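You operate a simulated robot arm through the tools that you are given. There is no shell and no other tool. Be economical: measure what you need, move in short steps, check, and stop when the job is done.

Carry out the task below with a simulated two-armed robot. There is one attempt and no reset: what you move stays moved.

## Task
Lock the ringed mic stand at the yellow ring and switch the monitor box on.
Fine: yellow fader at 3; leave the green one.

Only the result counts: the job must be done as asked and must still hold three seconds after the hand-in. Knocking over, shifting, dropping, spilling or breaking anything else fails it.

## Robot
Two 7-joint arms with two-finger parallel grippers on one trunk, on a base that drives. Base frame: it is fixed to the floor where the robot stands at the start and does not move with it; the origin is under the middle of the robot, x ahead of it, y to its left, z up. Readings come in mm, degrees, newtons and seconds.
The left shoulder is at the start at [30, 119, 985], the right one opposite. With the tool pointing down near the work surface each hand reaches from about 260 to 680 mm from the robot's upright axis, wherever it stands, measured 20 degrees to its own side. Places, roughly: blue stand rocker [500, 100, 800]; green mini fader [400, 400, 800]; monitor power switch [500, 500, 800]; stand microphone [500, 0, 900]; yellow mini fader [400, 400, 800]. Payload 3.43 kg a hand.
The tool frame of a hand sits at the grasp point between the pads (the TCP): z along the fingers, y along the line on which they close. The tips reach 30 mm beyond it. Largest opening 94 mm; finger width 28, thickness 10; the body of the gripper, 50 by 96 mm, starts 55 mm behind the TCP.
Orientation is that of the tool frame in the base frame, as [roll, pitch, yaw] about the fixed x, y, z axes, in that order (R = Rz(yaw) Ry(pitch) Rx(roll)). With the fingers straight down and closing along the base's y, the tool's x points along the base's -x, its y along +y and its z along -z.

## Interface
- The arms move only by the tool drive_tool. It takes "left_steps", "right_steps" or both (then of equal length, played together; a hand with none holds still); each is a list of rows, each a list of 7 numbers: the finger opening in mm, from 0 to 94, then the shift along the tool's x, y, z in units of 200 mm (1.0 is 200 mm), then the turn, a rotation vector about the tool's x, y, z in units of 120 degrees (1.0 is 120 degrees). In form: [[grip, tx, ty, tz, ax, ay, az], ...]. A call has 1 to 8 rows; each row is the pose to reach, as a shift and turn from the pose commanded when the call began, along the tool's axes at that moment. A call with a number of a shift or a turn outside -1 to 1 is refused whole. Each row takes 0.2 s and may step no farther than 50 mm and 8.6 degrees from the row before; otherwise, or with a gripper value out of range, the whole call is refused. A pose out of reach is approached as far as the arm can. The call stops where the force on the tool passes 40 N (or 10 N more than at its start, if that is more) or the arm is blocked; 0.2 s more then pass. Each finger travels about 72 mm/s and halts on what it meets, pressing with about 36 N; the grip force reading is that of the motor and also rises with nothing between the fingers. The clock runs only during rows and for 0.2 s after the last one: add rows that repeat a pose to give the fingers time. The reply holds the time, the measured pose of the TCP, the force on the tool along the base axes, the opening and the grip force, in the units named above and with some noise, with the torque about the TCP (base axes, N m) and any sound that the robot's microphone picked up.
- Cameras (640 x 400 px; columns grow to the right, rows downward): "scene" is now at [26.9, 33.3, 1678]; the picture's right is [0.51, -0.86, 0.00], its down [-0.75, -0.44, -0.50] and it looks along [0.43, 0.25, -0.87] (base axes); focal length 296 px, centre (320, 200). "left" rides on the left gripper at [76, -14, -102] in its tool frame; the picture's right is [0.18, 0.98, 0.00], its down [-0.75, 0.14, -0.64] and it looks along [-0.63, 0.12, 0.77] (tool axes); focal length 243 px, centre (320, 200). "right" rides on the right gripper at [76, 14, -103] in its tool frame; the picture's right is [-0.18, 0.98, 0.00], its down [-0.75, -0.14, -0.64] and it looks along [-0.63, -0.12, 0.77] (tool axes); focal length 243 px, centre (320, 200). There is no depth. A picture from a camera that has moved, and an enlarged one, comes with that camera's place and axes in the base frame and with its lens.
- snapshot(camera): a new picture of that camera. No time passes.
- move_column(by): slides the trunk up (or, below 0, down) by that many mm; the arms and the scene camera ride with it, the base frame stays. It gives what a move gives, with no picture.
- base_move(legs): drives the robot by 1 to 6 legs, each [ahead, turn to the left] in mm and degrees, along the robot's own axes; the way and the turn of a leg run together, so that a leg with both is an arc; at most 1500 mm and 180 degrees a leg. The arms and the cameras ride along, it lands a little off, and it stops where it bumps. It gives what a move gives.
- turn_head(pan, tilt): turns the head with the scene camera to pan (to the left, within 143 degrees either way) and tilt (down, from -29 to 69), counted from straight ahead of the robot. It gives what a move gives.
- close_up(camera, box): a new picture of the part [left, top, right, bottom] of that camera's present view, enlarged. No time passes.
- close_job(): hands the job in; it is judged then, once.

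Work in short steps. Places have to be worked out from the pictures, the camera data and where the tool is seen: move nearer, look again, correct. Check each grasp and each placing, and mend what went wrong. You have 120 turns and 100 pictures in all, those below and enlarged ones among them. Open the grippers and draw the arms clear of the work before you hand the job in, unless the task says otherwise; then end with one line.

The tools are called after "Request:" as name(argument=value, ...) on one line, values as JSON. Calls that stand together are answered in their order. drive_tool: Moves the arms, as the interface text tells. Its arguments: {"type":"object","properties":{"left_steps":{"type":"array","items":{"type":"array","items":{"type":"number"}}},"right_steps":{"type":"array","items":{"type":"array","items":{"type":"number"}}}},"required":[]} The other tools are called the same way: move_column (by) slides the trunk up or down; base_move (legs) drives the base; turn_head (pan, tilt) turns the head that bears the scene camera; snapshot (camera) takes a picture; close_up (camera, box) takes an enlarged picture of a part of a camera's view; close_job () hands the job in.

At the start:

```text
t: 0.0
left_tool_pos: [305.5, 399.4, 1197.2]
left_tool_rot: [-180.0, 0.1, 179.9]
left_ft_force: [-0.2, -0.6, 0.0]
left_torque: [-0.03, 0.01, 0.01]
left_opening: 94.0
left_grasp_force: 0.0
right_tool_pos: [296.5, -5.5, 1186.7]
right_tool_rot: [180.0, -0.1, 180.0]
right_ft_force: [-0.2, -0.2, -0.3]
right_torque: [0.0, 0.0, 0.03]
right_opening: 93.8
right_grasp_force: 0.0
trunk travel left (down, up): [-250.0, 160.0]
robot x, y, heading: [-0.8, 1.0, 0.2]
head pan, tilt: [30.6, 60.1]
```

scene: 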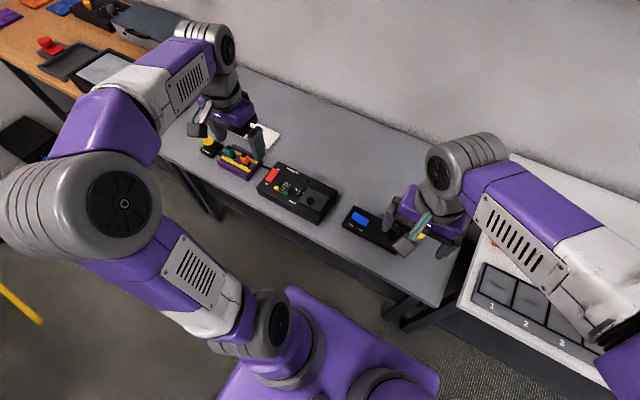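
right: 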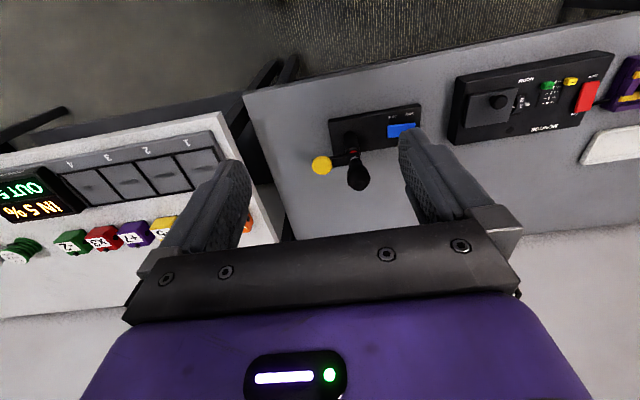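
left: 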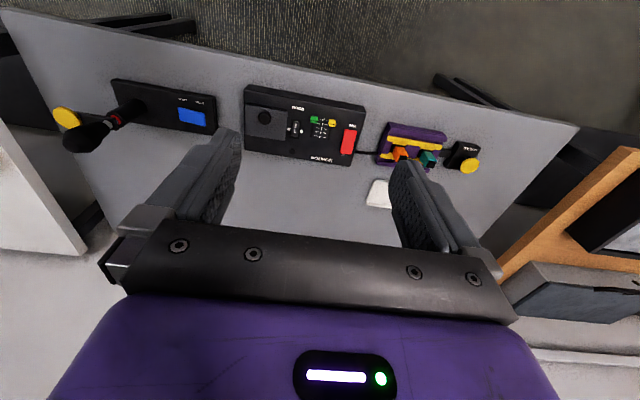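

The pictures show a stand base with blue rocker, a microphone on a boom, a monitor box with red switch, and two small faders. I take enlarged views to see the details.

Request:
close_up(camera="left", box=[40, 70, 240, 195])

Request:
close_up(camera="left", box=[230, 70, 390, 170])

Request:
close_up(camera="right", box=[290, 80, 450, 180])

Request:
close_up(camera="scene", box=[180, 120, 460, 295])

```text
3.20 times, centred on (140, 132) of left
camera zoom: at [228.2, 384.4, 1299.4], right [-0.18, 0.98, 0.0], down [0.75, 0.14, 0.64], along [0.63, 0.12, -0.77], focal length 776 px, centre (896, 416)
```

zoom: 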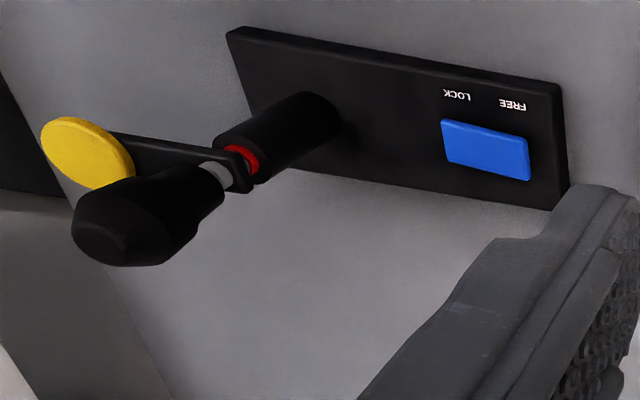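

```text
4.00 times, centred on (310, 120) of left
camera zoom: at [228.2, 384.4, 1299.4], right [-0.18, 0.98, 0.0], down [0.75, 0.14, 0.64], along [0.63, 0.12, -0.77], focal length 970 px, centre (360, 520)
```

zoom: 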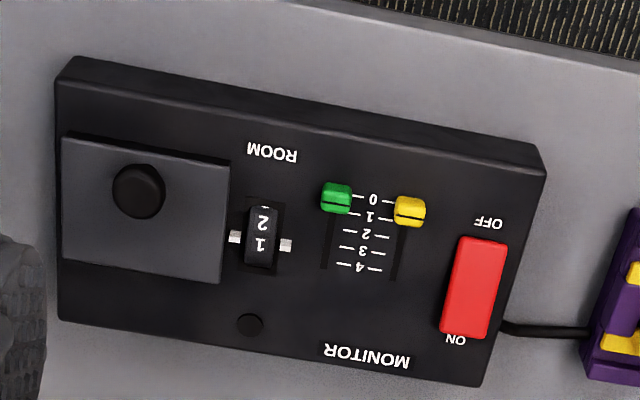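

```text
4.00 times, centred on (370, 130) of right
camera zoom: at [221.5, 8.2, 1289.0], right [0.18, 0.98, 0.0], down [0.75, -0.14, 0.64], along [0.63, -0.12, -0.77], focal length 970 px, centre (120, 480)
```

zoom: 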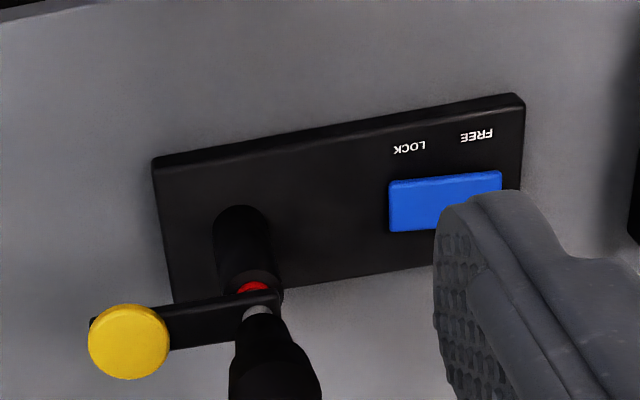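

```text
2.29 times, centred on (320, 208) of scene
camera zoom: at [26.9, 33.3, 1678.0], right [0.51, -0.86, 0.0], down [-0.75, -0.44, -0.5], along [0.43, 0.25, -0.87], focal length 677 px, centre (320, 183)
```

zoom: 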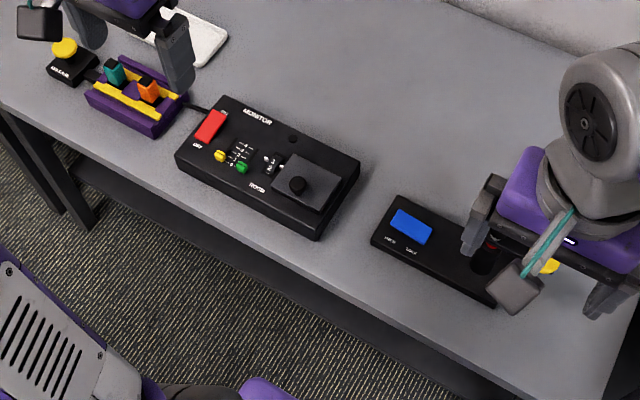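

The stand is near [480, 31], with its sleeve top and red ring at z≈835 and the rocker near [480, 144, 768]. I lower and tilt the right hand for a flatter view of the stand.

Request:
drive_tool(right_steps=[[94, 0.02, 0, 0.2, 0, -0.065, 0], [94, 0.04, 0, 0.4, 0, -0.13, 0], [94, 0.06, 0, 0.6, 0, -0.195, 0], [94, 0.08, 0, 0.8, 0, -0.26, 0], [94, 0.1, 0, 1.0, 0, -0.325, 0]])

Request:
snapshot(camera="right")

```text
t: 1.2
left_tool_pos: [305.4, 400.7, 1197.2]
left_tool_rot: [-179.9, -0.1, 179.9]
left_ft_force: [0.3, -0.1, -0.6]
left_torque: [-0.05, 0.02, 0.02]
left_opening: 94.1
left_grasp_force: 0.0
right_tool_pos: [305.4, 26.4, 988.2]
right_tool_rot: [-179.7, 38.9, -179.8]
right_ft_force: [-0.4, 0.9, 0.2]
right_torque: [-0.01, 0.01, -0.02]
right_opening: 94.2
right_grasp_force: 0.0
right hand out of reach, approached as far as the arm can: row 4, 5
trunk travel left (down, up): [-250.0, 160.0]
robot x, y, heading: [0.5, 3.2, 0.2]
head pan, tilt: [30.6, 60.1]
```

```text
92 pictures are left
camera right: at [181.7, 41.3, 1020.3], right [0.14, 0.98, 0.11], down [0.18, -0.14, 0.97], along [0.97, -0.12, -0.2], focal length 243 px, centre (320, 200)
```

right: 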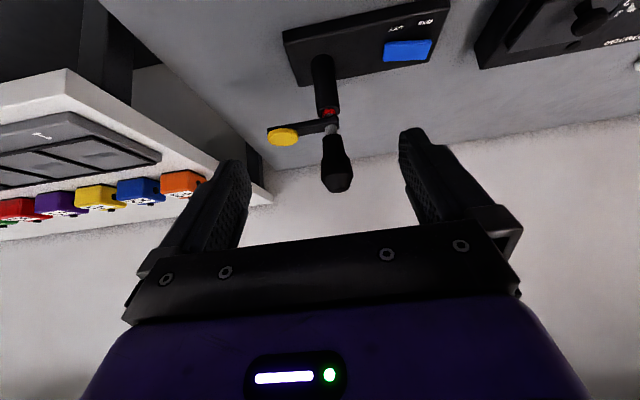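

The stand is now seen flatter (upside down in the picture). I enlarge it.

Request:
close_up(camera="right", box=[250, 0, 450, 200])

Request:
close_up(camera="right", box=[290, 85, 370, 135])

```text
2.00 times, centred on (350, 100) of right
camera zoom: at [181.7, 41.3, 1020.3], right [0.14, 0.98, 0.11], down [0.18, -0.14, 0.97], along [0.97, -0.12, -0.2], focal length 485 px, centre (260, 400)
```

zoom: 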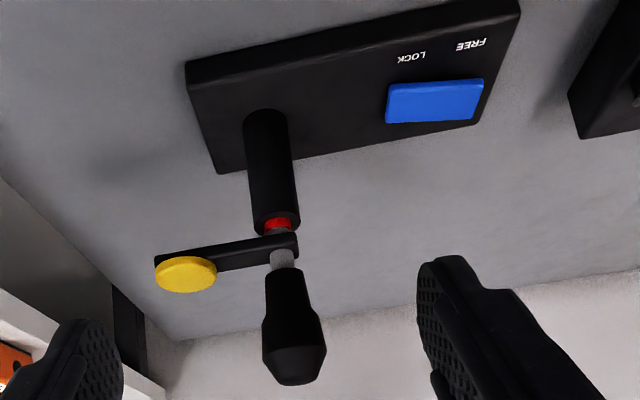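

```text
8.00 times, centred on (330, 110) of right
camera zoom: at [181.7, 41.3, 1020.3], right [0.14, 0.98, 0.11], down [0.18, -0.14, 0.97], along [0.97, -0.12, -0.2], focal length 1941 px, centre (240, 920)
```

zoom: 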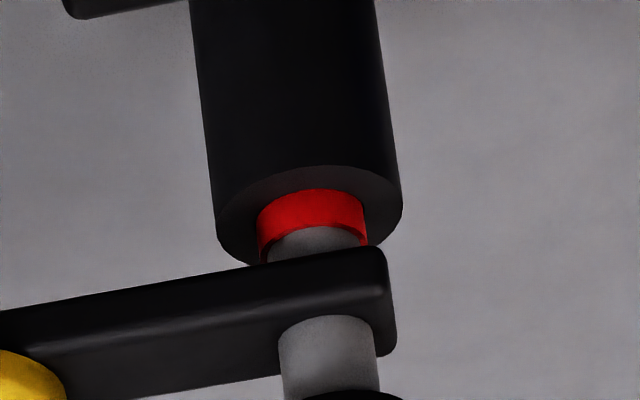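

The inner tube carries rings (red just above the sleeve), so the mic has to be drawn up. Next I bring the left hand, closed, over the monitor box for a close look.

Request:
drive_tool(left_steps=[[80, -0.1, 0.04, 0.2, 0, 0, 0], [60, -0.2, 0.08, 0.4, 0, 0, 0], [40, -0.28, 0.12, 0.6, 0, 0, 0], [20, -0.35, 0.16, 0.8, 0, 0, 0], [0, -0.35, 0.16, 1.0, 0, 0, 0], [0, -0.35, 0.16, 1.0, 0, 0, 0]])

Request:
snapshot(camera="left")

```text
t: 2.6
left_tool_pos: [377.4, 431.0, 998.3]
left_tool_rot: [-179.9, 0.0, -180.0]
left_ft_force: [-0.2, -0.5, 0.3]
left_torque: [-0.02, -0.01, -0.02]
left_opening: 0.2
left_grasp_force: 33.3
right_tool_pos: [302.9, 25.7, 989.4]
right_tool_rot: [-179.9, 39.0, 179.9]
right_ft_force: [0.0, 0.0, -1.3]
right_torque: [0.01, 0.03, 0.0]
right_opening: 94.0
right_grasp_force: 0.1
trunk travel left (down, up): [-250.0, 160.0]
robot x, y, heading: [-0.8, 1.6, -0.2]
head pan, tilt: [30.6, 60.1]
```

```text
89 pictures are left
camera left: at [301.2, 415.5, 1100.3], right [-0.18, 0.98, 0.0], down [0.75, 0.14, 0.64], along [0.63, 0.12, -0.77], focal length 243 px, centre (320, 200)
```

left: 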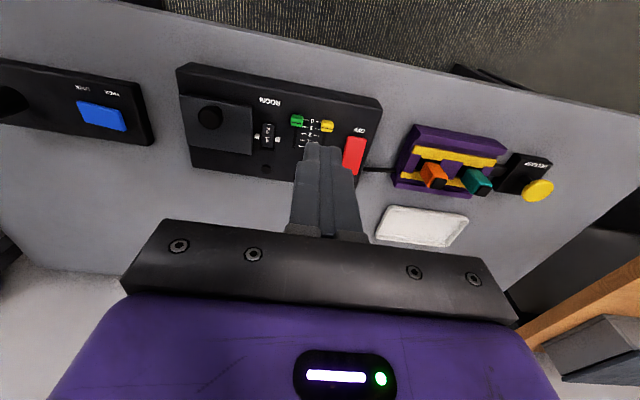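

Zoom in on the monitor panel and rocker from here.

Request:
close_up(camera="left", box=[240, 90, 400, 190])

Request:
close_up(camera="left", box=[0, 50, 160, 150])

```text
4.00 times, centred on (320, 140) of left
camera zoom: at [301.2, 415.5, 1100.3], right [-0.18, 0.98, 0.0], down [0.75, 0.14, 0.64], along [0.63, 0.12, -0.77], focal length 970 px, centre (320, 440)
```

zoom: 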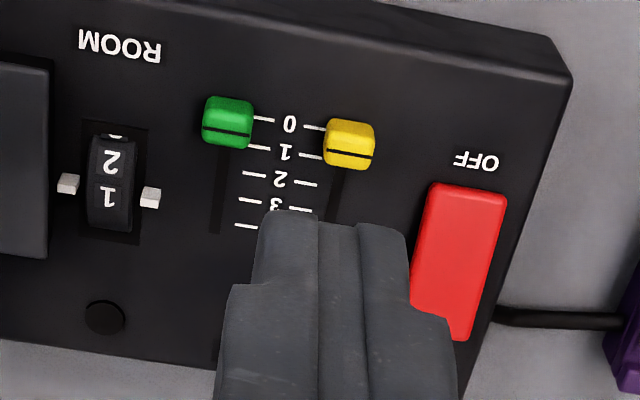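

```text
4.00 times, centred on (80, 100) of left
camera zoom: at [301.2, 415.5, 1100.3], right [-0.18, 0.98, 0.0], down [0.75, 0.14, 0.64], along [0.63, 0.12, -0.77], focal length 970 px, centre (1280, 600)
```

zoom: 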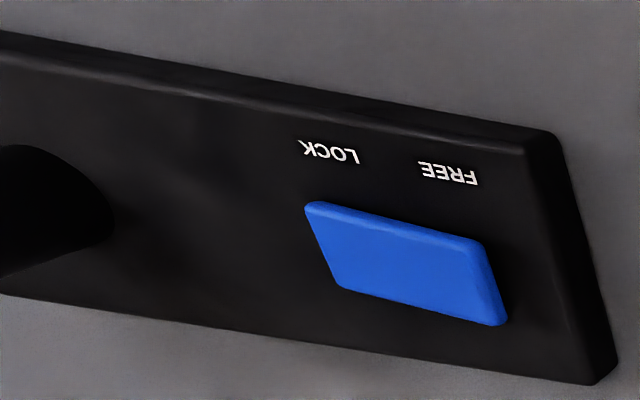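

The rocker's FREE end stands proud, so the stand seems locked now; the yellow fader knob is near [431, 451, 785]. I lower the closed left fingers just on the near side of the knob, above panel height.

Request:
drive_tool(left_steps=[[0, -0.05, 0.05, 0.2, 0, 0, 0], [0, -0.1, 0.1, 0.4, 0, 0, 0], [0, -0.1, 0.1, 0.6, 0, 0, 0], [0, -0.1, 0.1, 0.75, 0, 0, 0], [0, -0.1, 0.1, 0.8, 0, 0, 0]])

Request:
snapshot(camera="left")

```text
t: 3.8
left_tool_pos: [395.7, 452.0, 837.9]
left_tool_rot: [-179.9, 0.0, 180.0]
left_ft_force: [0.8, 0.1, -0.8]
left_torque: [0.01, -0.01, 0.0]
left_opening: 0.0
left_grasp_force: 32.9
right_tool_pos: [304.7, 24.7, 988.6]
right_tool_rot: [-179.8, 39.0, -180.0]
right_ft_force: [-0.2, 0.5, 0.8]
right_torque: [0.0, 0.01, -0.02]
right_opening: 94.1
right_grasp_force: 0.1
trunk travel left (down, up): [-250.0, 160.0]
robot x, y, heading: [1.6, 0.4, 0.1]
head pan, tilt: [30.6, 60.1]
```

```text
86 pictures are left
camera left: at [318.2, 436.7, 939.5], right [-0.18, 0.98, 0.0], down [0.75, 0.14, 0.64], along [0.63, 0.12, -0.77], focal length 243 px, centre (320, 200)
```

left: 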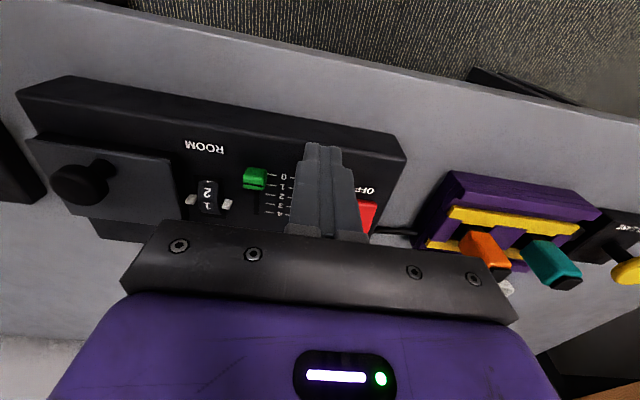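

The fingers hide the knob from this camera; I check with the scene camera.

Request:
close_up(camera="scene", box=[200, 130, 360, 230])

```text
4.00 times, centred on (280, 180) of scene
camera zoom: at [26.9, 33.3, 1678.0], right [0.51, -0.86, 0.0], down [-0.75, -0.44, -0.5], along [0.43, 0.25, -0.87], focal length 1185 px, centre (480, 280)
```

zoom: 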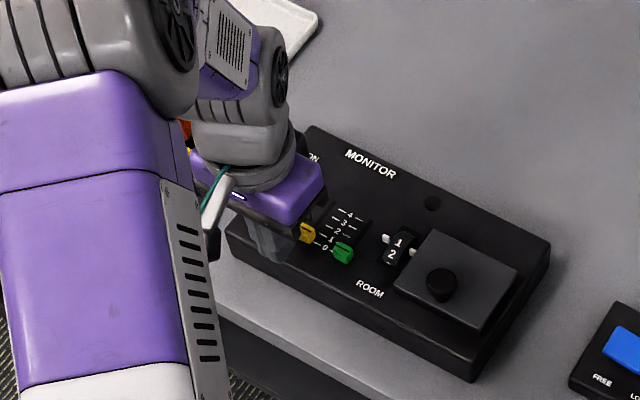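

From the scene view the knob sits at about x≈432, y≈449, with the fingers on its near side. I lower 26 mm so that the tips reach knob height.

Request:
drive_tool(left_steps=[[0, 0, 0, 0.07, 0, 0, 0], [0, 0, 0, 0.13, 0, 0, 0]])

Request:
close_up(camera="scene", box=[240, 160, 320, 210])

Request:
close_up(camera="left", box=[200, 120, 400, 245])

```text
t: 4.4
left_tool_pos: [395.6, 451.1, 815.7]
left_tool_rot: [179.8, 0.3, -180.0]
left_ft_force: [-3.7, -0.9, 21.6]
left_torque: [-0.08, 0.1, -0.11]
left_opening: 0.1
left_grasp_force: 32.9
right_tool_pos: [303.2, 22.8, 989.5]
right_tool_rot: [-180.0, 39.0, 179.9]
right_ft_force: [0.0, -0.3, 0.7]
right_torque: [0.03, 0.0, 0.01]
right_opening: 94.1
right_grasp_force: 0.1
trunk travel left (down, up): [-250.0, 160.0]
robot x, y, heading: [3.1, -0.0, 0.1]
head pan, tilt: [30.6, 60.1]
```

```text
8.00 times, centred on (280, 185) of scene
camera zoom: at [23.9, 30.8, 1678.4], right [0.51, -0.86, 0.0], down [-0.75, -0.44, -0.5], along [0.43, 0.26, -0.87], focal length 2370 px, centre (640, 320)
```

zoom: 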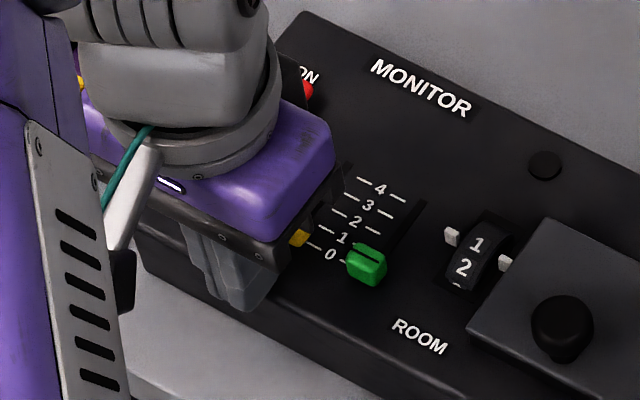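

```text
3.20 times, centred on (300, 182) of left
camera zoom: at [318.0, 435.8, 916.4], right [-0.18, 0.98, 0.0], down [0.75, 0.14, 0.65], along [0.64, 0.12, -0.76], focal length 776 px, centre (384, 256)
```

zoom: 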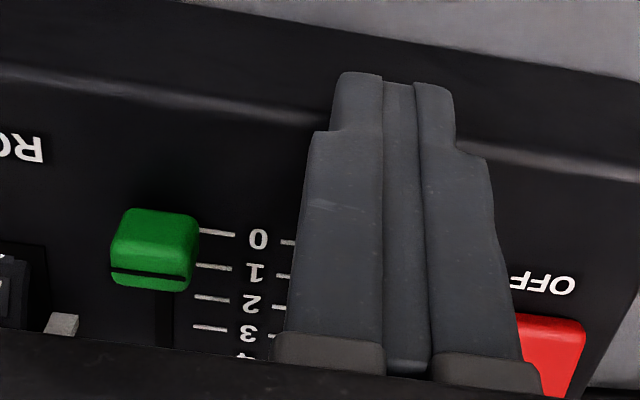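

Contact with the panel at tip z≈786, so the panel is at 786 and the scale marks run 0→428, 3→458 mm in x (10 mm pitch). I lift to about 3 mm above the panel and push forward 25 mm.

Request:
drive_tool(left_steps=[[0, 0, 0, -0.035, 0, 0, 0], [0, 0, 0, -0.035, 0, 0, 0], [0, -0.04, 0, -0.035, 0, 0, 0], [0, -0.08, 0, -0.035, 0, 0, 0], [0, -0.125, 0, -0.035, 0, 0, 0]])

Request:
close_up(camera="scene", box=[240, 160, 320, 210])

Request:
close_up(camera="left", box=[200, 120, 400, 245])

```text
t: 5.6
left_tool_pos: [420.4, 451.3, 819.4]
left_tool_rot: [179.9, 0.0, 180.0]
left_ft_force: [0.4, 0.4, 0.4]
left_torque: [-0.03, -0.01, 0.0]
left_opening: 0.1
left_grasp_force: 33.1
right_tool_pos: [305.5, 23.6, 990.1]
right_tool_rot: [-179.8, 38.9, 180.0]
right_ft_force: [-0.7, 0.2, -0.2]
right_torque: [0.02, 0.0, -0.03]
right_opening: 94.0
right_grasp_force: 0.1
trunk travel left (down, up): [-250.0, 160.0]
robot x, y, heading: [2.7, -2.6, 0.2]
head pan, tilt: [30.6, 60.1]
```

```text
8.00 times, centred on (280, 185) of scene
camera zoom: at [27.6, 33.2, 1678.0], right [0.51, -0.86, 0.0], down [-0.75, -0.44, -0.5], along [0.43, 0.25, -0.87], focal length 2370 px, centre (640, 320)
```

zoom: 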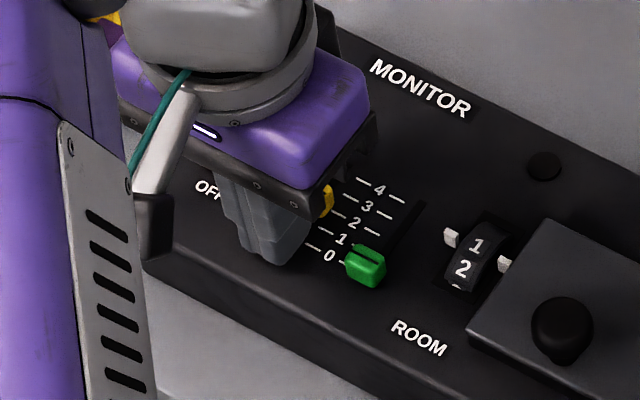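

```text
3.20 times, centred on (300, 182) of left
camera zoom: at [344.5, 436.4, 920.5], right [-0.18, 0.98, 0.0], down [0.75, 0.14, 0.64], along [0.63, 0.12, -0.77], focal length 776 px, centre (384, 256)
```

zoom: 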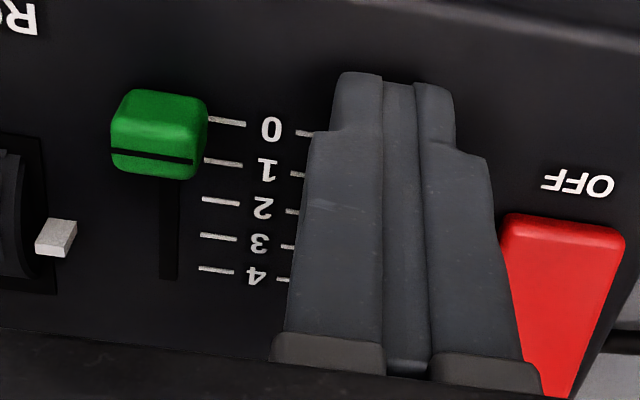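

The knob is moving along. I push 9 mm more, then lift away to view where it stands.

Request:
drive_tool(left_steps=[[0, -0.025, 0, 0, 0, 0, 0], [0, -0.045, 0, 0, 0, 0, 0], [0, -0.045, 0, 0, 0, 0, 0], [0, 0.05, 0, 0, 0, 0, 0], [0, 0.15, 0, -0.15, 0, 0, 0], [0, 0.25, 0, -0.35, 0, 0, 0]])

Request:
close_up(camera="scene", box=[240, 160, 320, 210])

Request:
close_up(camera="left", box=[200, 100, 400, 225])

```text
t: 7.0
left_tool_pos: [368.6, 451.7, 890.7]
left_tool_rot: [180.0, 0.0, -180.0]
left_ft_force: [-0.5, 0.1, -0.9]
left_torque: [0.01, 0.0, -0.01]
left_opening: 0.0
left_grasp_force: 33.1
right_tool_pos: [303.3, 24.3, 988.0]
right_tool_rot: [-179.9, 38.9, -180.0]
right_ft_force: [0.7, 0.8, 0.1]
right_torque: [0.0, 0.02, 0.05]
right_opening: 94.0
right_grasp_force: 0.0
trunk travel left (down, up): [-250.0, 160.0]
robot x, y, heading: [3.0, -0.8, 0.0]
head pan, tilt: [30.6, 60.1]
```

```text
8.00 times, centred on (280, 185) of scene
camera zoom: at [25.7, 32.7, 1678.1], right [0.51, -0.86, 0.0], down [-0.75, -0.44, -0.5], along [0.43, 0.25, -0.87], focal length 2370 px, centre (640, 320)
```

zoom: 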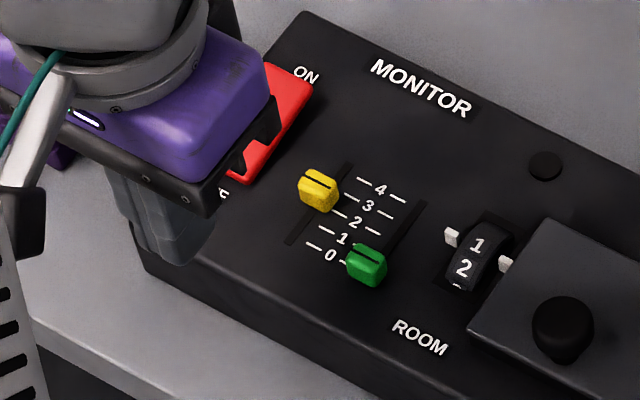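

```text
3.20 times, centred on (300, 162) of left
camera zoom: at [291.9, 437.0, 993.1], right [-0.18, 0.98, 0.0], down [0.75, 0.14, 0.64], along [0.63, 0.12, -0.77], focal length 776 px, centre (384, 320)
```

zoom: 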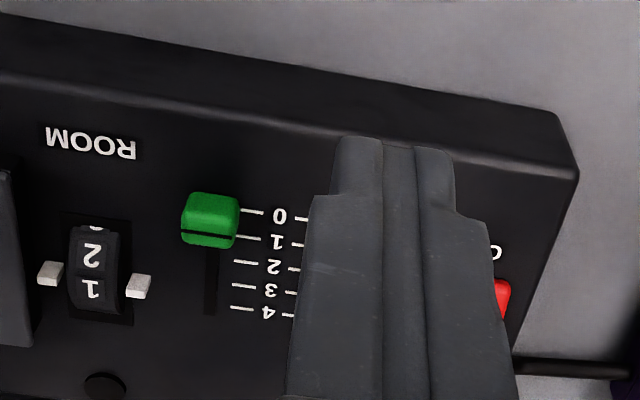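

The knob looks to be at about 2.4, but parallax makes this uncertain. I open the left hand and tilt it so that its camera looks straight down on the scale.

Request:
drive_tool(left_steps=[[20, -0.11, 0.02, -0.05, 0, 0.062, 0], [40, -0.22, 0.04, -0.1, 0, 0.124, 0], [60, -0.33, 0.06, -0.1, 0, 0.186, 0], [80, -0.45, 0.07, -0.1, 0, 0.25, 0], [94, -0.45, 0.07, -0.1, 0, 0.25, 0]])

Request:
snapshot(camera="left")

```text
t: 8.2
left_tool_pos: [459.3, 464.6, 910.0]
left_tool_rot: [-180.0, -30.1, 179.9]
left_ft_force: [0.0, -0.1, -0.3]
left_torque: [0.0, 0.0, -0.03]
left_opening: 93.9
left_grasp_force: 0.1
right_tool_pos: [303.4, 24.0, 988.7]
right_tool_rot: [-179.9, 39.0, 180.0]
right_ft_force: [0.0, 0.2, 0.1]
right_torque: [0.02, 0.0, -0.01]
right_opening: 93.9
right_grasp_force: 0.0
trunk travel left (down, up): [-250.0, 160.0]
robot x, y, heading: [-0.9, -0.9, 0.1]
head pan, tilt: [30.6, 60.1]
```

```text
78 pictures are left
camera left: at [444.7, 451.1, 1035.9], right [-0.16, 0.98, 0.09], down [0.97, 0.14, 0.18], along [0.16, 0.12, -0.98], focal length 243 px, centre (320, 200)
```

left: 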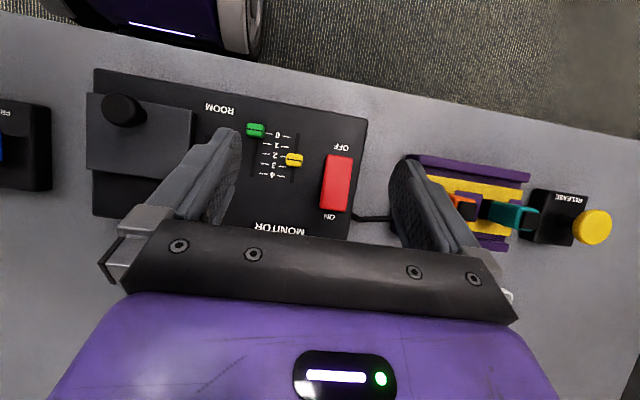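

Good overhead view; enlarge the faders.

Request:
close_up(camera="left", box=[235, 110, 315, 190])

Request:
close_up(camera="left", box=[310, 130, 374, 230])

```text
5.00 times, centred on (275, 150) of left
camera zoom: at [444.7, 451.1, 1035.9], right [-0.16, 0.98, 0.09], down [0.97, 0.14, 0.18], along [0.16, 0.12, -0.98], focal length 1213 px, centre (545, 450)
```

zoom: 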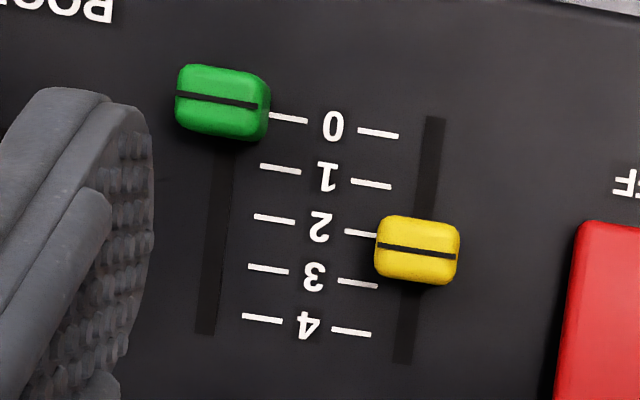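

```text
4.00 times, centred on (342, 180) of left
camera zoom: at [444.7, 451.1, 1035.9], right [-0.16, 0.98, 0.09], down [0.97, 0.14, 0.18], along [0.16, 0.12, -0.98], focal length 970 px, centre (232, 280)
```

zoom: 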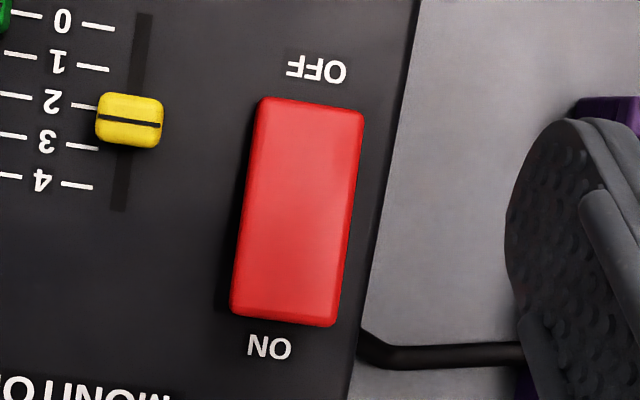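

From overhead the yellow knob reads about 2.2 (green at 0), so it needs about 8 mm more. I return upright and closed on the near side.

Request:
drive_tool(left_steps=[[70, 0.06, -0.02, 0.06, 0, -0.062, 0], [50, 0.12, -0.04, 0.12, 0, -0.124, 0], [30, 0.18, -0.06, 0.18, 0, -0.186, 0], [10, 0.227, -0.068, 0.247, 0, -0.25, 0], [0, 0.227, -0.068, 0.247, 0, -0.25, 0], [0, 0.227, -0.068, 0.247, 0, -0.25, 0]])

```text
t: 9.6
left_tool_pos: [395.2, 451.1, 888.8]
left_tool_rot: [180.0, 0.2, -180.0]
left_ft_force: [0.2, -0.3, -0.6]
left_torque: [0.02, 0.01, 0.03]
left_opening: 0.0
left_grasp_force: 33.0
right_tool_pos: [303.7, 25.9, 988.8]
right_tool_rot: [-179.9, 39.0, -180.0]
right_ft_force: [0.6, 0.3, 0.3]
right_torque: [0.01, 0.02, -0.01]
right_opening: 94.1
right_grasp_force: 0.1
trunk travel left (down, up): [-250.0, 160.0]
robot x, y, heading: [2.8, 0.0, -0.1]
head pan, tilt: [30.6, 60.1]
```

I lower to 3–4 mm above the panel, push forward to TCP x≈437.5, then back off and lift.

Request:
drive_tool(left_steps=[[0, 0, 0, 0.2, 0, 0, 0], [0, 0, 0, 0.345, 0, 0, 0], [0, -0.1, 0, 0.345, 0, 0, 0], [0, -0.17, 0, 0.345, 0, 0, 0], [0, -0.21, 0, 0.345, 0, 0, 0], [0, -0.21, 0, 0.345, 0, 0, 0], [0, -0.12, 0, 0.345, 0, 0, 0], [0, -0.1, 0, 0.15, 0, 0, 0]])

Request:
close_up(camera="scene", box=[240, 160, 320, 210])

```text
t: 11.4
left_tool_pos: [418.4, 452.4, 860.0]
left_tool_rot: [180.0, 0.0, 179.8]
left_ft_force: [0.6, -1.4, 0.4]
left_torque: [0.01, -0.03, 0.0]
left_opening: 0.0
left_grasp_force: 33.4
right_tool_pos: [304.0, 24.1, 988.9]
right_tool_rot: [180.0, 39.0, -180.0]
right_ft_force: [-0.3, 0.7, -0.4]
right_torque: [0.04, 0.01, 0.01]
right_opening: 94.2
right_grasp_force: 0.1
trunk travel left (down, up): [-250.0, 160.0]
robot x, y, heading: [-0.9, -2.3, 0.1]
head pan, tilt: [30.6, 60.1]
```

```text
8.00 times, centred on (280, 185) of scene
camera zoom: at [26.0, 32.2, 1678.1], right [0.51, -0.86, 0.0], down [-0.75, -0.44, -0.5], along [0.43, 0.25, -0.87], focal length 2370 px, centre (640, 320)
```

zoom: 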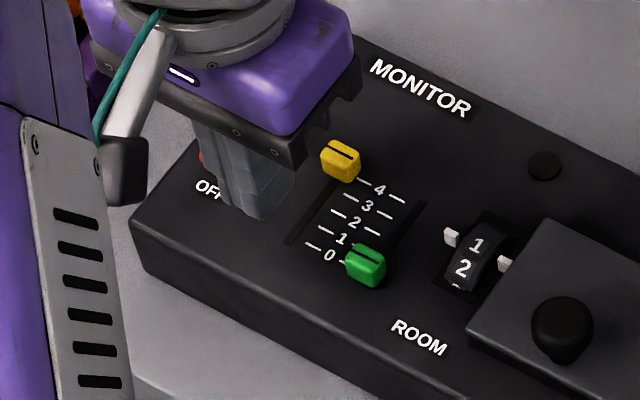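

The knob coasted and is now near 4, so I go over to its far side and will push it back slowly.

Request:
drive_tool(left_steps=[[0, -0.2, -0.01, -0.1, 0, 0, 0], [0, -0.385, -0.01, -0.1, 0, 0, 0], [0, -0.385, -0.01, 0.05, 0, 0, 0], [0, -0.385, -0.01, 0.2, 0, 0, 0], [0, -0.385, -0.01, 0.2, 0, 0, 0]])

Request:
close_up(camera="scene", box=[240, 150, 320, 200])

Request:
snapshot(camera="left")

```text
t: 12.6
left_tool_pos: [494.0, 450.9, 820.4]
left_tool_rot: [-180.0, 0.0, 180.0]
left_ft_force: [-0.2, 0.2, 0.1]
left_torque: [0.03, -0.01, -0.02]
left_opening: 0.0
left_grasp_force: 32.5
right_tool_pos: [303.8, 25.1, 988.7]
right_tool_rot: [-179.9, 39.0, 179.9]
right_ft_force: [-0.6, 0.0, 0.6]
right_torque: [0.02, -0.01, -0.03]
right_opening: 94.2
right_grasp_force: 0.1
trunk travel left (down, up): [-250.0, 160.0]
robot x, y, heading: [1.8, -0.8, -0.0]
head pan, tilt: [30.6, 60.1]
```

```text
8.00 times, centred on (280, 175) of scene
camera zoom: at [26.4, 33.1, 1678.0], right [0.51, -0.86, 0.0], down [-0.75, -0.44, -0.5], along [0.43, 0.25, -0.87], focal length 2370 px, centre (640, 400)
```

zoom: 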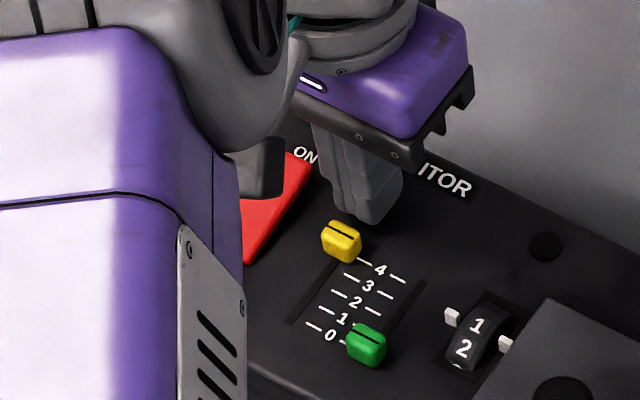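

```text
73 pictures are left
camera left: at [416.5, 436.2, 922.1], right [-0.18, 0.98, 0.0], down [0.75, 0.14, 0.64], along [0.63, 0.12, -0.77], focal length 243 px, centre (320, 200)
```

left: 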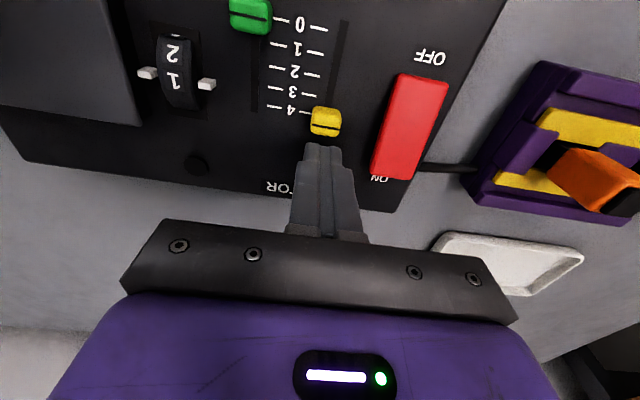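

Both views show the knob at its far end with the fingers just beyond it. I push back slowly (1.5 mm per row).

Request:
drive_tool(left_steps=[[0, 0.0075, 0, 0, 0, 0, 0], [0, 0.015, 0, 0, 0, 0, 0], [0, 0.0225, 0, 0, 0, 0, 0], [0, 0.03, 0, 0, 0, 0, 0], [0, 0.0375, 0, 0, 0, 0, 0], [0, 0.045, 0, 0, 0, 0, 0], [0, 0.0525, 0, 0, 0, 0, 0], [0, 0.06, 0, 0, 0, 0, 0]])

Request:
close_up(camera="scene", box=[240, 150, 320, 200])

Request:
close_up(camera="left", box=[220, 0, 380, 160])

```text
t: 14.4
left_tool_pos: [480.8, 448.7, 818.1]
left_tool_rot: [-179.9, -0.1, 180.0]
left_ft_force: [0.0, -0.4, 0.0]
left_torque: [-0.03, 0.0, 0.01]
left_opening: 0.0
left_grasp_force: 33.2
right_tool_pos: [304.0, 26.7, 989.5]
right_tool_rot: [-179.9, 38.9, 180.0]
right_ft_force: [0.5, 0.6, -0.3]
right_torque: [-0.01, 0.01, 0.0]
right_opening: 94.1
right_grasp_force: 0.1
trunk travel left (down, up): [-250.0, 160.0]
robot x, y, heading: [-2.9, -0.8, -0.0]
head pan, tilt: [30.6, 60.1]
```

```text
8.00 times, centred on (280, 175) of scene
camera zoom: at [26.8, 33.2, 1678.0], right [0.51, -0.86, 0.0], down [-0.75, -0.44, -0.5], along [0.43, 0.25, -0.87], focal length 2370 px, centre (640, 400)
```

zoom: 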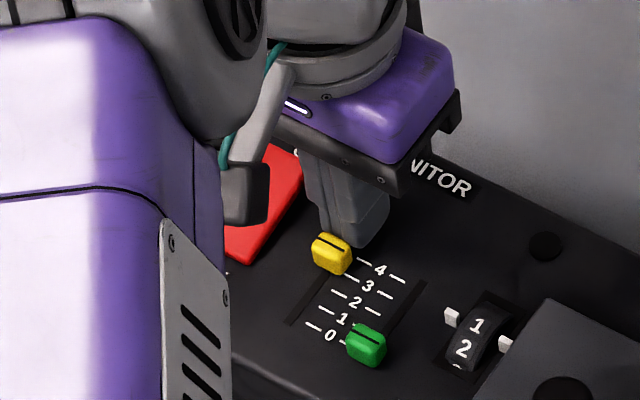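

```text
2.50 times, centred on (300, 80) of left
camera zoom: at [403.8, 434.7, 921.1], right [-0.18, 0.98, 0.0], down [0.75, 0.14, 0.64], along [0.63, 0.12, -0.77], focal length 606 px, centre (370, 500)
```

zoom: 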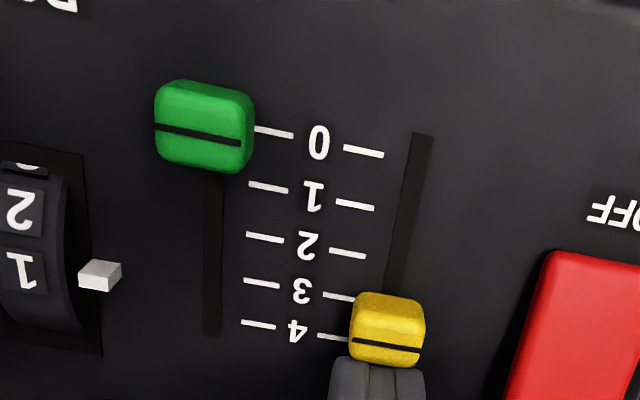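

The knob reads about 3.3 now; I nudge 3.3 mm more.

Request:
drive_tool(left_steps=[[0, 0.005, 0, 0, 0, 0, 0], [0, 0.01, 0, 0, 0, 0, 0], [0, 0.015, 0, 0, 0, 0, 0], [0, 0.0165, 0, 0, 0, 0, 0], [0, 0.0165, 0, 0, 0, 0, 0], [0, -0.05, 0, 0, 0, 0, 0], [0, -0.05, 0, -0.2, 0, 0, 0]])

Request:
close_up(camera="left", box=[220, 0, 380, 160])

Request:
close_up(camera="scene", box=[240, 150, 320, 200])

```text
t: 16.0
left_tool_pos: [487.3, 448.7, 860.5]
left_tool_rot: [-180.0, -0.1, 180.0]
left_ft_force: [0.1, -0.6, 0.4]
left_torque: [0.01, 0.0, 0.03]
left_opening: 0.0
left_grasp_force: 33.6
right_tool_pos: [303.1, 24.6, 989.7]
right_tool_rot: [180.0, 38.9, 180.0]
right_ft_force: [0.2, -0.4, -0.3]
right_torque: [0.0, -0.03, 0.04]
right_opening: 93.9
right_grasp_force: 0.0
trunk travel left (down, up): [-250.0, 160.0]
robot x, y, heading: [-0.2, 1.6, 0.0]
head pan, tilt: [30.6, 60.1]
```

```text
2.50 times, centred on (300, 80) of left
camera zoom: at [411.4, 433.5, 962.1], right [-0.18, 0.98, 0.0], down [0.75, 0.14, 0.64], along [0.63, 0.12, -0.77], focal length 606 px, centre (370, 500)
```

zoom: 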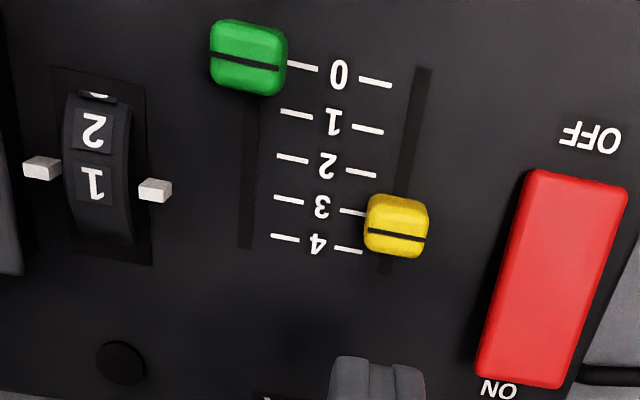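

```text
8.00 times, centred on (280, 175) of scene
camera zoom: at [25.3, 32.4, 1678.1], right [0.51, -0.86, 0.0], down [-0.75, -0.44, -0.5], along [0.43, 0.25, -0.87], focal length 2370 px, centre (640, 400)
```

zoom: 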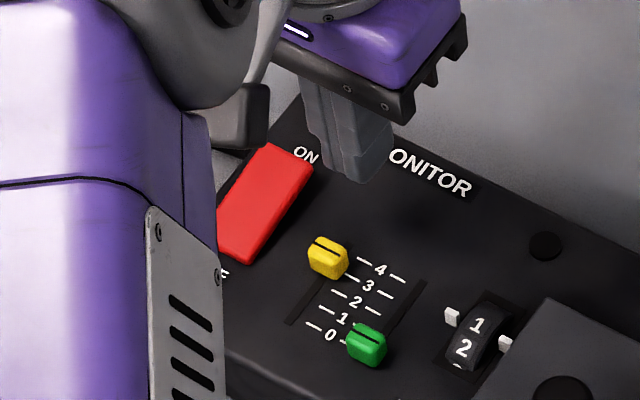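

Both views, corrected for parallax, give the yellow knob at 3.0. Next I move above the ON (far) end of the red switch at about [486, 495].

Request:
drive_tool(left_steps=[[0, 0, 0, -0.05, 0, 0, 0], [0, 0.005, 0.12, -0.05, 0, 0, 0], [0, 0.005, 0.23, -0.05, 0, 0, 0], [0, 0.005, 0.23, 0.08, 0, 0, 0]])

Request:
close_up(camera="left", box=[220, 40, 420, 190])

Request:
close_up(camera="scene", box=[220, 140, 320, 200])

```text
t: 17.0
left_tool_pos: [490.2, 497.1, 843.0]
left_tool_rot: [-180.0, 0.0, 180.0]
left_ft_force: [-0.1, -0.2, -0.1]
left_torque: [-0.01, 0.02, -0.02]
left_opening: 0.0
left_grasp_force: 32.9
right_tool_pos: [304.7, 25.6, 988.5]
right_tool_rot: [-180.0, 38.9, -180.0]
right_ft_force: [-0.2, -0.2, -1.3]
right_torque: [-0.02, 0.01, 0.0]
right_opening: 94.0
right_grasp_force: 0.0
trunk travel left (down, up): [-250.0, 160.0]
robot x, y, heading: [-1.0, 1.2, -0.1]
head pan, tilt: [30.6, 60.1]
```

```text
2.67 times, centred on (320, 115) of left
camera zoom: at [414.3, 482.9, 945.8], right [-0.18, 0.98, 0.0], down [0.75, 0.14, 0.64], along [0.63, 0.12, -0.77], focal length 647 px, centre (320, 427)
```

zoom: 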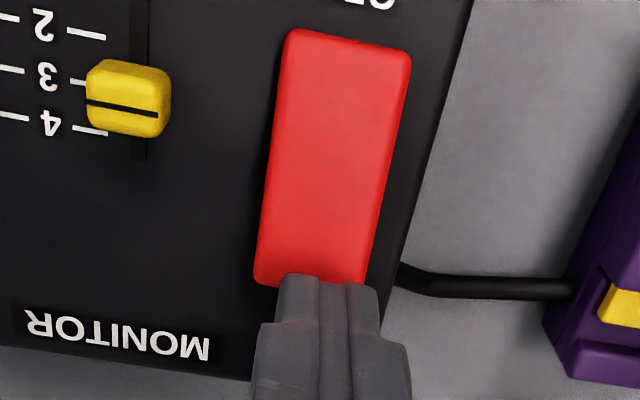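

```text
6.40 times, centred on (270, 170) of scene
camera zoom: at [27.5, 33.7, 1677.9], right [0.51, -0.86, 0.0], down [-0.75, -0.44, -0.5], along [0.43, 0.25, -0.87], focal length 1896 px, centre (640, 392)
```

zoom: 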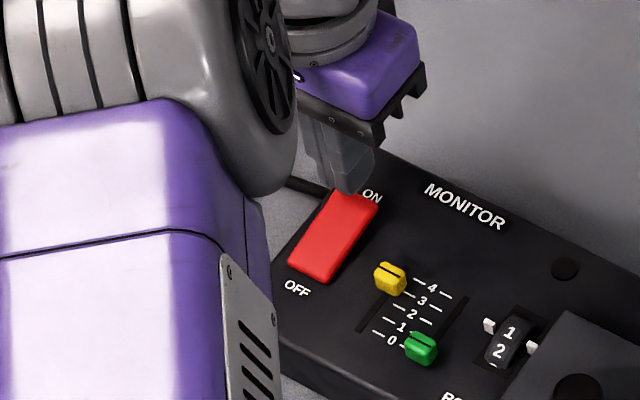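

The fingers are slightly past the end; I shift 6 mm back, 4 mm right and press down slowly.

Request:
drive_tool(left_steps=[[0, 0.03, -0.018, 0, 0, 0, 0], [0, 0.03, -0.018, 0.03, 0, 0, 0], [0, 0.03, -0.018, 0.05, 0, 0, 0], [0, 0.03, -0.018, 0.07, 0, 0, 0], [0, 0.03, -0.018, 0.09, 0, 0, 0], [0, 0.03, -0.018, 0.1, 0, 0, 0]])

Request:
close_up(camera="scene", box=[220, 140, 320, 200])

```text
t: 18.4
left_tool_pos: [485.5, 492.4, 825.5]
left_tool_rot: [179.8, 0.3, 180.0]
left_ft_force: [2.0, -1.5, 17.2]
left_torque: [-0.06, 0.19, -0.18]
left_opening: 0.0
left_grasp_force: 32.6
right_tool_pos: [303.5, 23.2, 988.1]
right_tool_rot: [-180.0, 39.1, 180.0]
right_ft_force: [0.5, -0.4, 0.4]
right_torque: [0.02, 0.0, -0.02]
right_opening: 94.0
right_grasp_force: 0.0
trunk travel left (down, up): [-250.0, 160.0]
robot x, y, heading: [-1.5, -1.3, -0.3]
head pan, tilt: [30.6, 60.1]
```

```text
6.40 times, centred on (270, 170) of scene
camera zoom: at [25.6, 31.4, 1678.3], right [0.51, -0.86, 0.0], down [-0.75, -0.44, -0.5], along [0.43, 0.25, -0.87], focal length 1896 px, centre (640, 392)
```

zoom: 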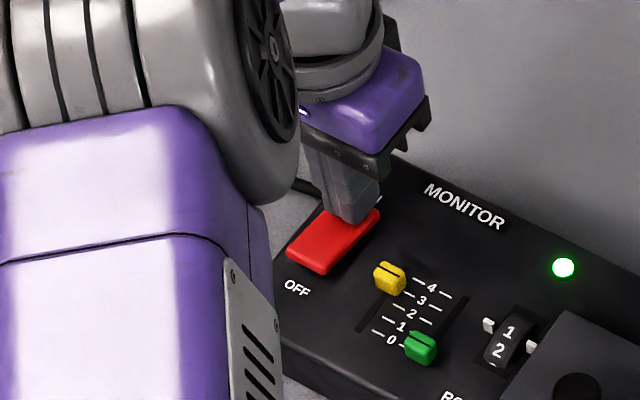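

The green lamp came on, so the monitor is on. I lift the left hand and move it toward the stand.

Request:
drive_tool(left_steps=[[0, 0, 0, -0.2, 0, 0, 0], [0, 0, 0, -0.4, 0, 0, 0], [0, 0, -0.2, -0.6, 0, 0, 0], [0, 0, -0.4, -0.65, 0, 0, 0], [0, 0, -0.6, -0.65, 0, 0, 0], [0, 0, -0.8, -0.65, 0, 0, 0], [0, 0, -1.0, -0.65, 0, 0, 0]])

Request:
snapshot(camera="left")

Request:
snapshot(camera="scene")

```text
refused: row 3 steps farther than a row can; nothing moved
```

```text
65 pictures are left
camera left: at [407.9, 477.6, 927.7], right [-0.18, 0.98, 0.0], down [0.75, 0.14, 0.65], along [0.64, 0.12, -0.76], focal length 243 px, centre (320, 200)
```

left: 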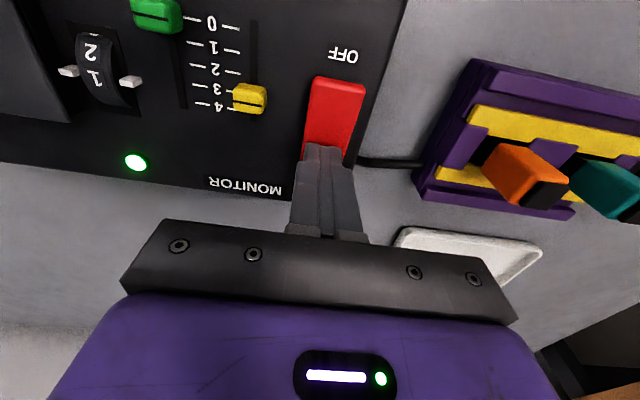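

```text
64 pictures are left
camera scene: at [25.6, 31.4, 1678.3], right [0.51, -0.86, 0.0], down [-0.75, -0.44, -0.5], along [0.43, 0.25, -0.87], focal length 296 px, centre (320, 200)
```

scene: 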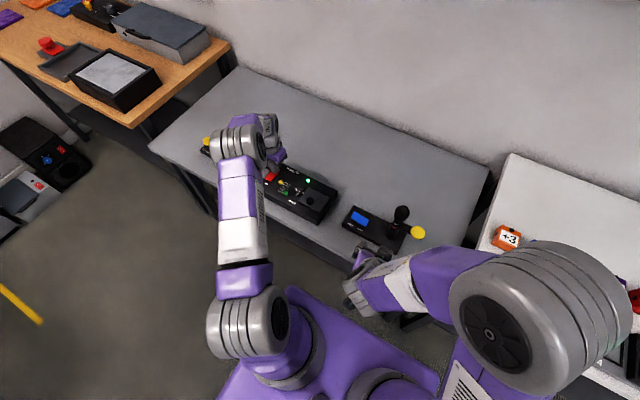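

One row was too long; I repeat with shorter rows. The monitor lamp is on, and the scene camera sees the stand well.

Request:
drive_tool(left_steps=[[0, 0, 0, -0.2, 0, 0, 0], [0, 0, 0, -0.4, 0, 0, 0], [0, 0, -0.1, -0.6, 0, 0, 0], [0, 0, -0.32, -0.65, 0, 0, 0], [0, 0, -0.55, -0.65, 0, 0, 0], [0, 0, -0.78, -0.65, 0, 0, 0], [0, 0, -1.0, -0.65, 0, 0, 0]])

Request:
snapshot(camera="left")

Request:
close_up(camera="scene", box=[260, 160, 440, 270])

```text
t: 20.0
left_tool_pos: [484.5, 287.3, 955.1]
left_tool_rot: [179.9, 0.0, -180.0]
left_ft_force: [-0.4, 0.1, -0.6]
left_torque: [0.0, 0.0, 0.01]
left_opening: 0.0
left_grasp_force: 32.8
right_tool_pos: [304.5, 24.1, 987.7]
right_tool_rot: [-180.0, 38.9, -180.0]
right_ft_force: [-0.1, -0.3, 0.1]
right_torque: [0.02, 0.01, 0.02]
right_opening: 93.8
right_grasp_force: 0.1
trunk travel left (down, up): [-250.0, 160.0]
robot x, y, heading: [-2.1, 0.7, 0.3]
head pan, tilt: [30.6, 60.1]
```

```text
63 pictures are left
camera left: at [407.3, 272.1, 1056.9], right [-0.19, 0.98, 0.0], down [0.75, 0.14, 0.64], along [0.63, 0.12, -0.77], focal length 243 px, centre (320, 200)
```

left: 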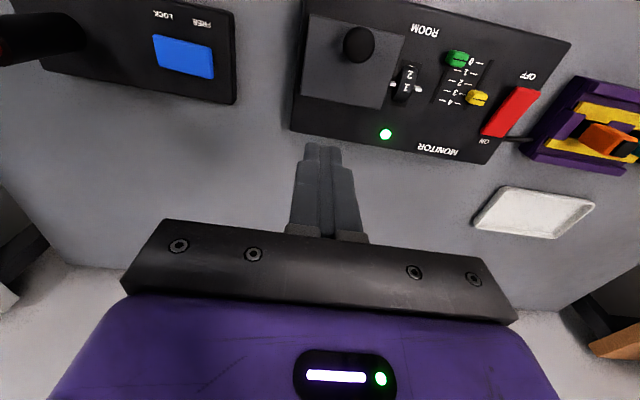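

```text
3.56 times, centred on (350, 215) of scene
camera zoom: at [26.9, 32.0, 1678.0], right [0.51, -0.86, 0.0], down [-0.75, -0.44, -0.5], along [0.43, 0.25, -0.87], focal length 1053 px, centre (213, 147)
```

zoom: 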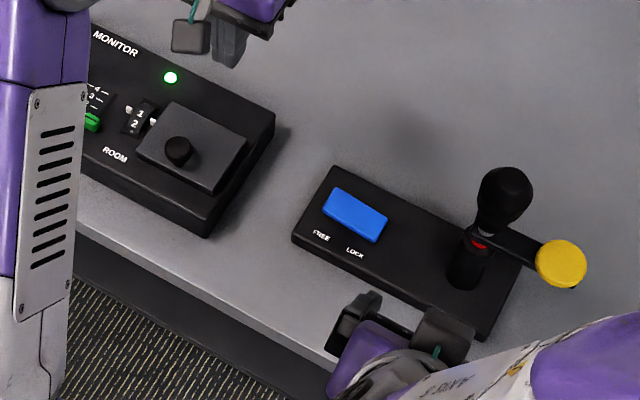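

Stand ≈[477, 28], rocker ≈[480, 144], ~60 mm long, FREE end toward +y. I set the right hand upright again ahead of the mic, and start yawing the left hand by 90° so the two grippers fit side by side.

Request:
drive_tool(left_steps=[[0, 0, 0, 0, 0, 0, 0.07], [0, 0, 0, 0, 0, 0, 0.14], [0, 0, 0, 0, 0, 0, 0.21], [0, 0, 0, 0, 0, 0, 0.28], [0, 0, 0, 0, 0, 0, 0.35], [0, 0, 0, 0, 0, 0, 0.42]], right_steps=[[94, -0.06, 0, -0.06, 0, 0.054, 0], [94, -0.12, 0, -0.02, 0, 0.108, 0], [94, -0.18, 0, 0.02, 0, 0.162, 0], [94, -0.24, 0.01, 0.06, 0, 0.217, 0], [94, -0.3, 0.02, 0.11, 0, 0.271, 0], [94, -0.364, 0.02, 0.154, 0, 0.325, 0]])

Request:
snapshot(camera="right")

```text
t: 21.4
left_tool_pos: [486.0, 291.3, 951.7]
left_tool_rot: [-180.0, 0.0, 129.3]
left_ft_force: [0.6, -0.1, -0.6]
left_torque: [-0.01, 0.05, -0.02]
left_opening: 0.0
left_grasp_force: 33.4
right_tool_pos: [379.6, 31.3, 1010.7]
right_tool_rot: [180.0, -0.1, -180.0]
right_ft_force: [1.0, 0.3, 0.0]
right_torque: [0.0, -0.02, -0.02]
right_opening: 94.0
right_grasp_force: 0.0
trunk travel left (down, up): [-250.0, 160.0]
robot x, y, heading: [-2.2, -0.6, 0.1]
head pan, tilt: [30.6, 60.1]
```

```text
61 pictures are left
camera right: at [303.4, 46.6, 1113.9], right [0.18, 0.98, 0.0], down [0.76, -0.14, 0.64], along [0.63, -0.12, -0.77], focal length 243 px, centre (320, 200)
```

right: 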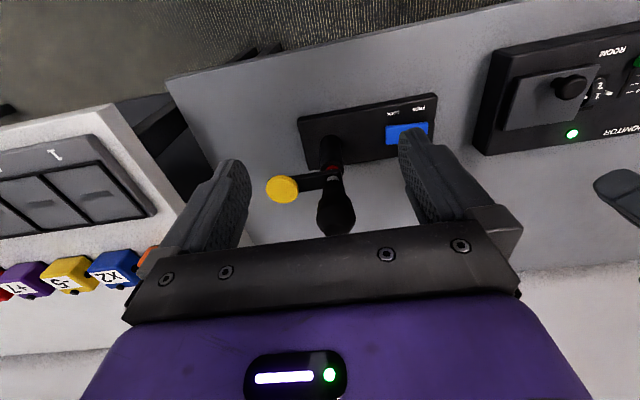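

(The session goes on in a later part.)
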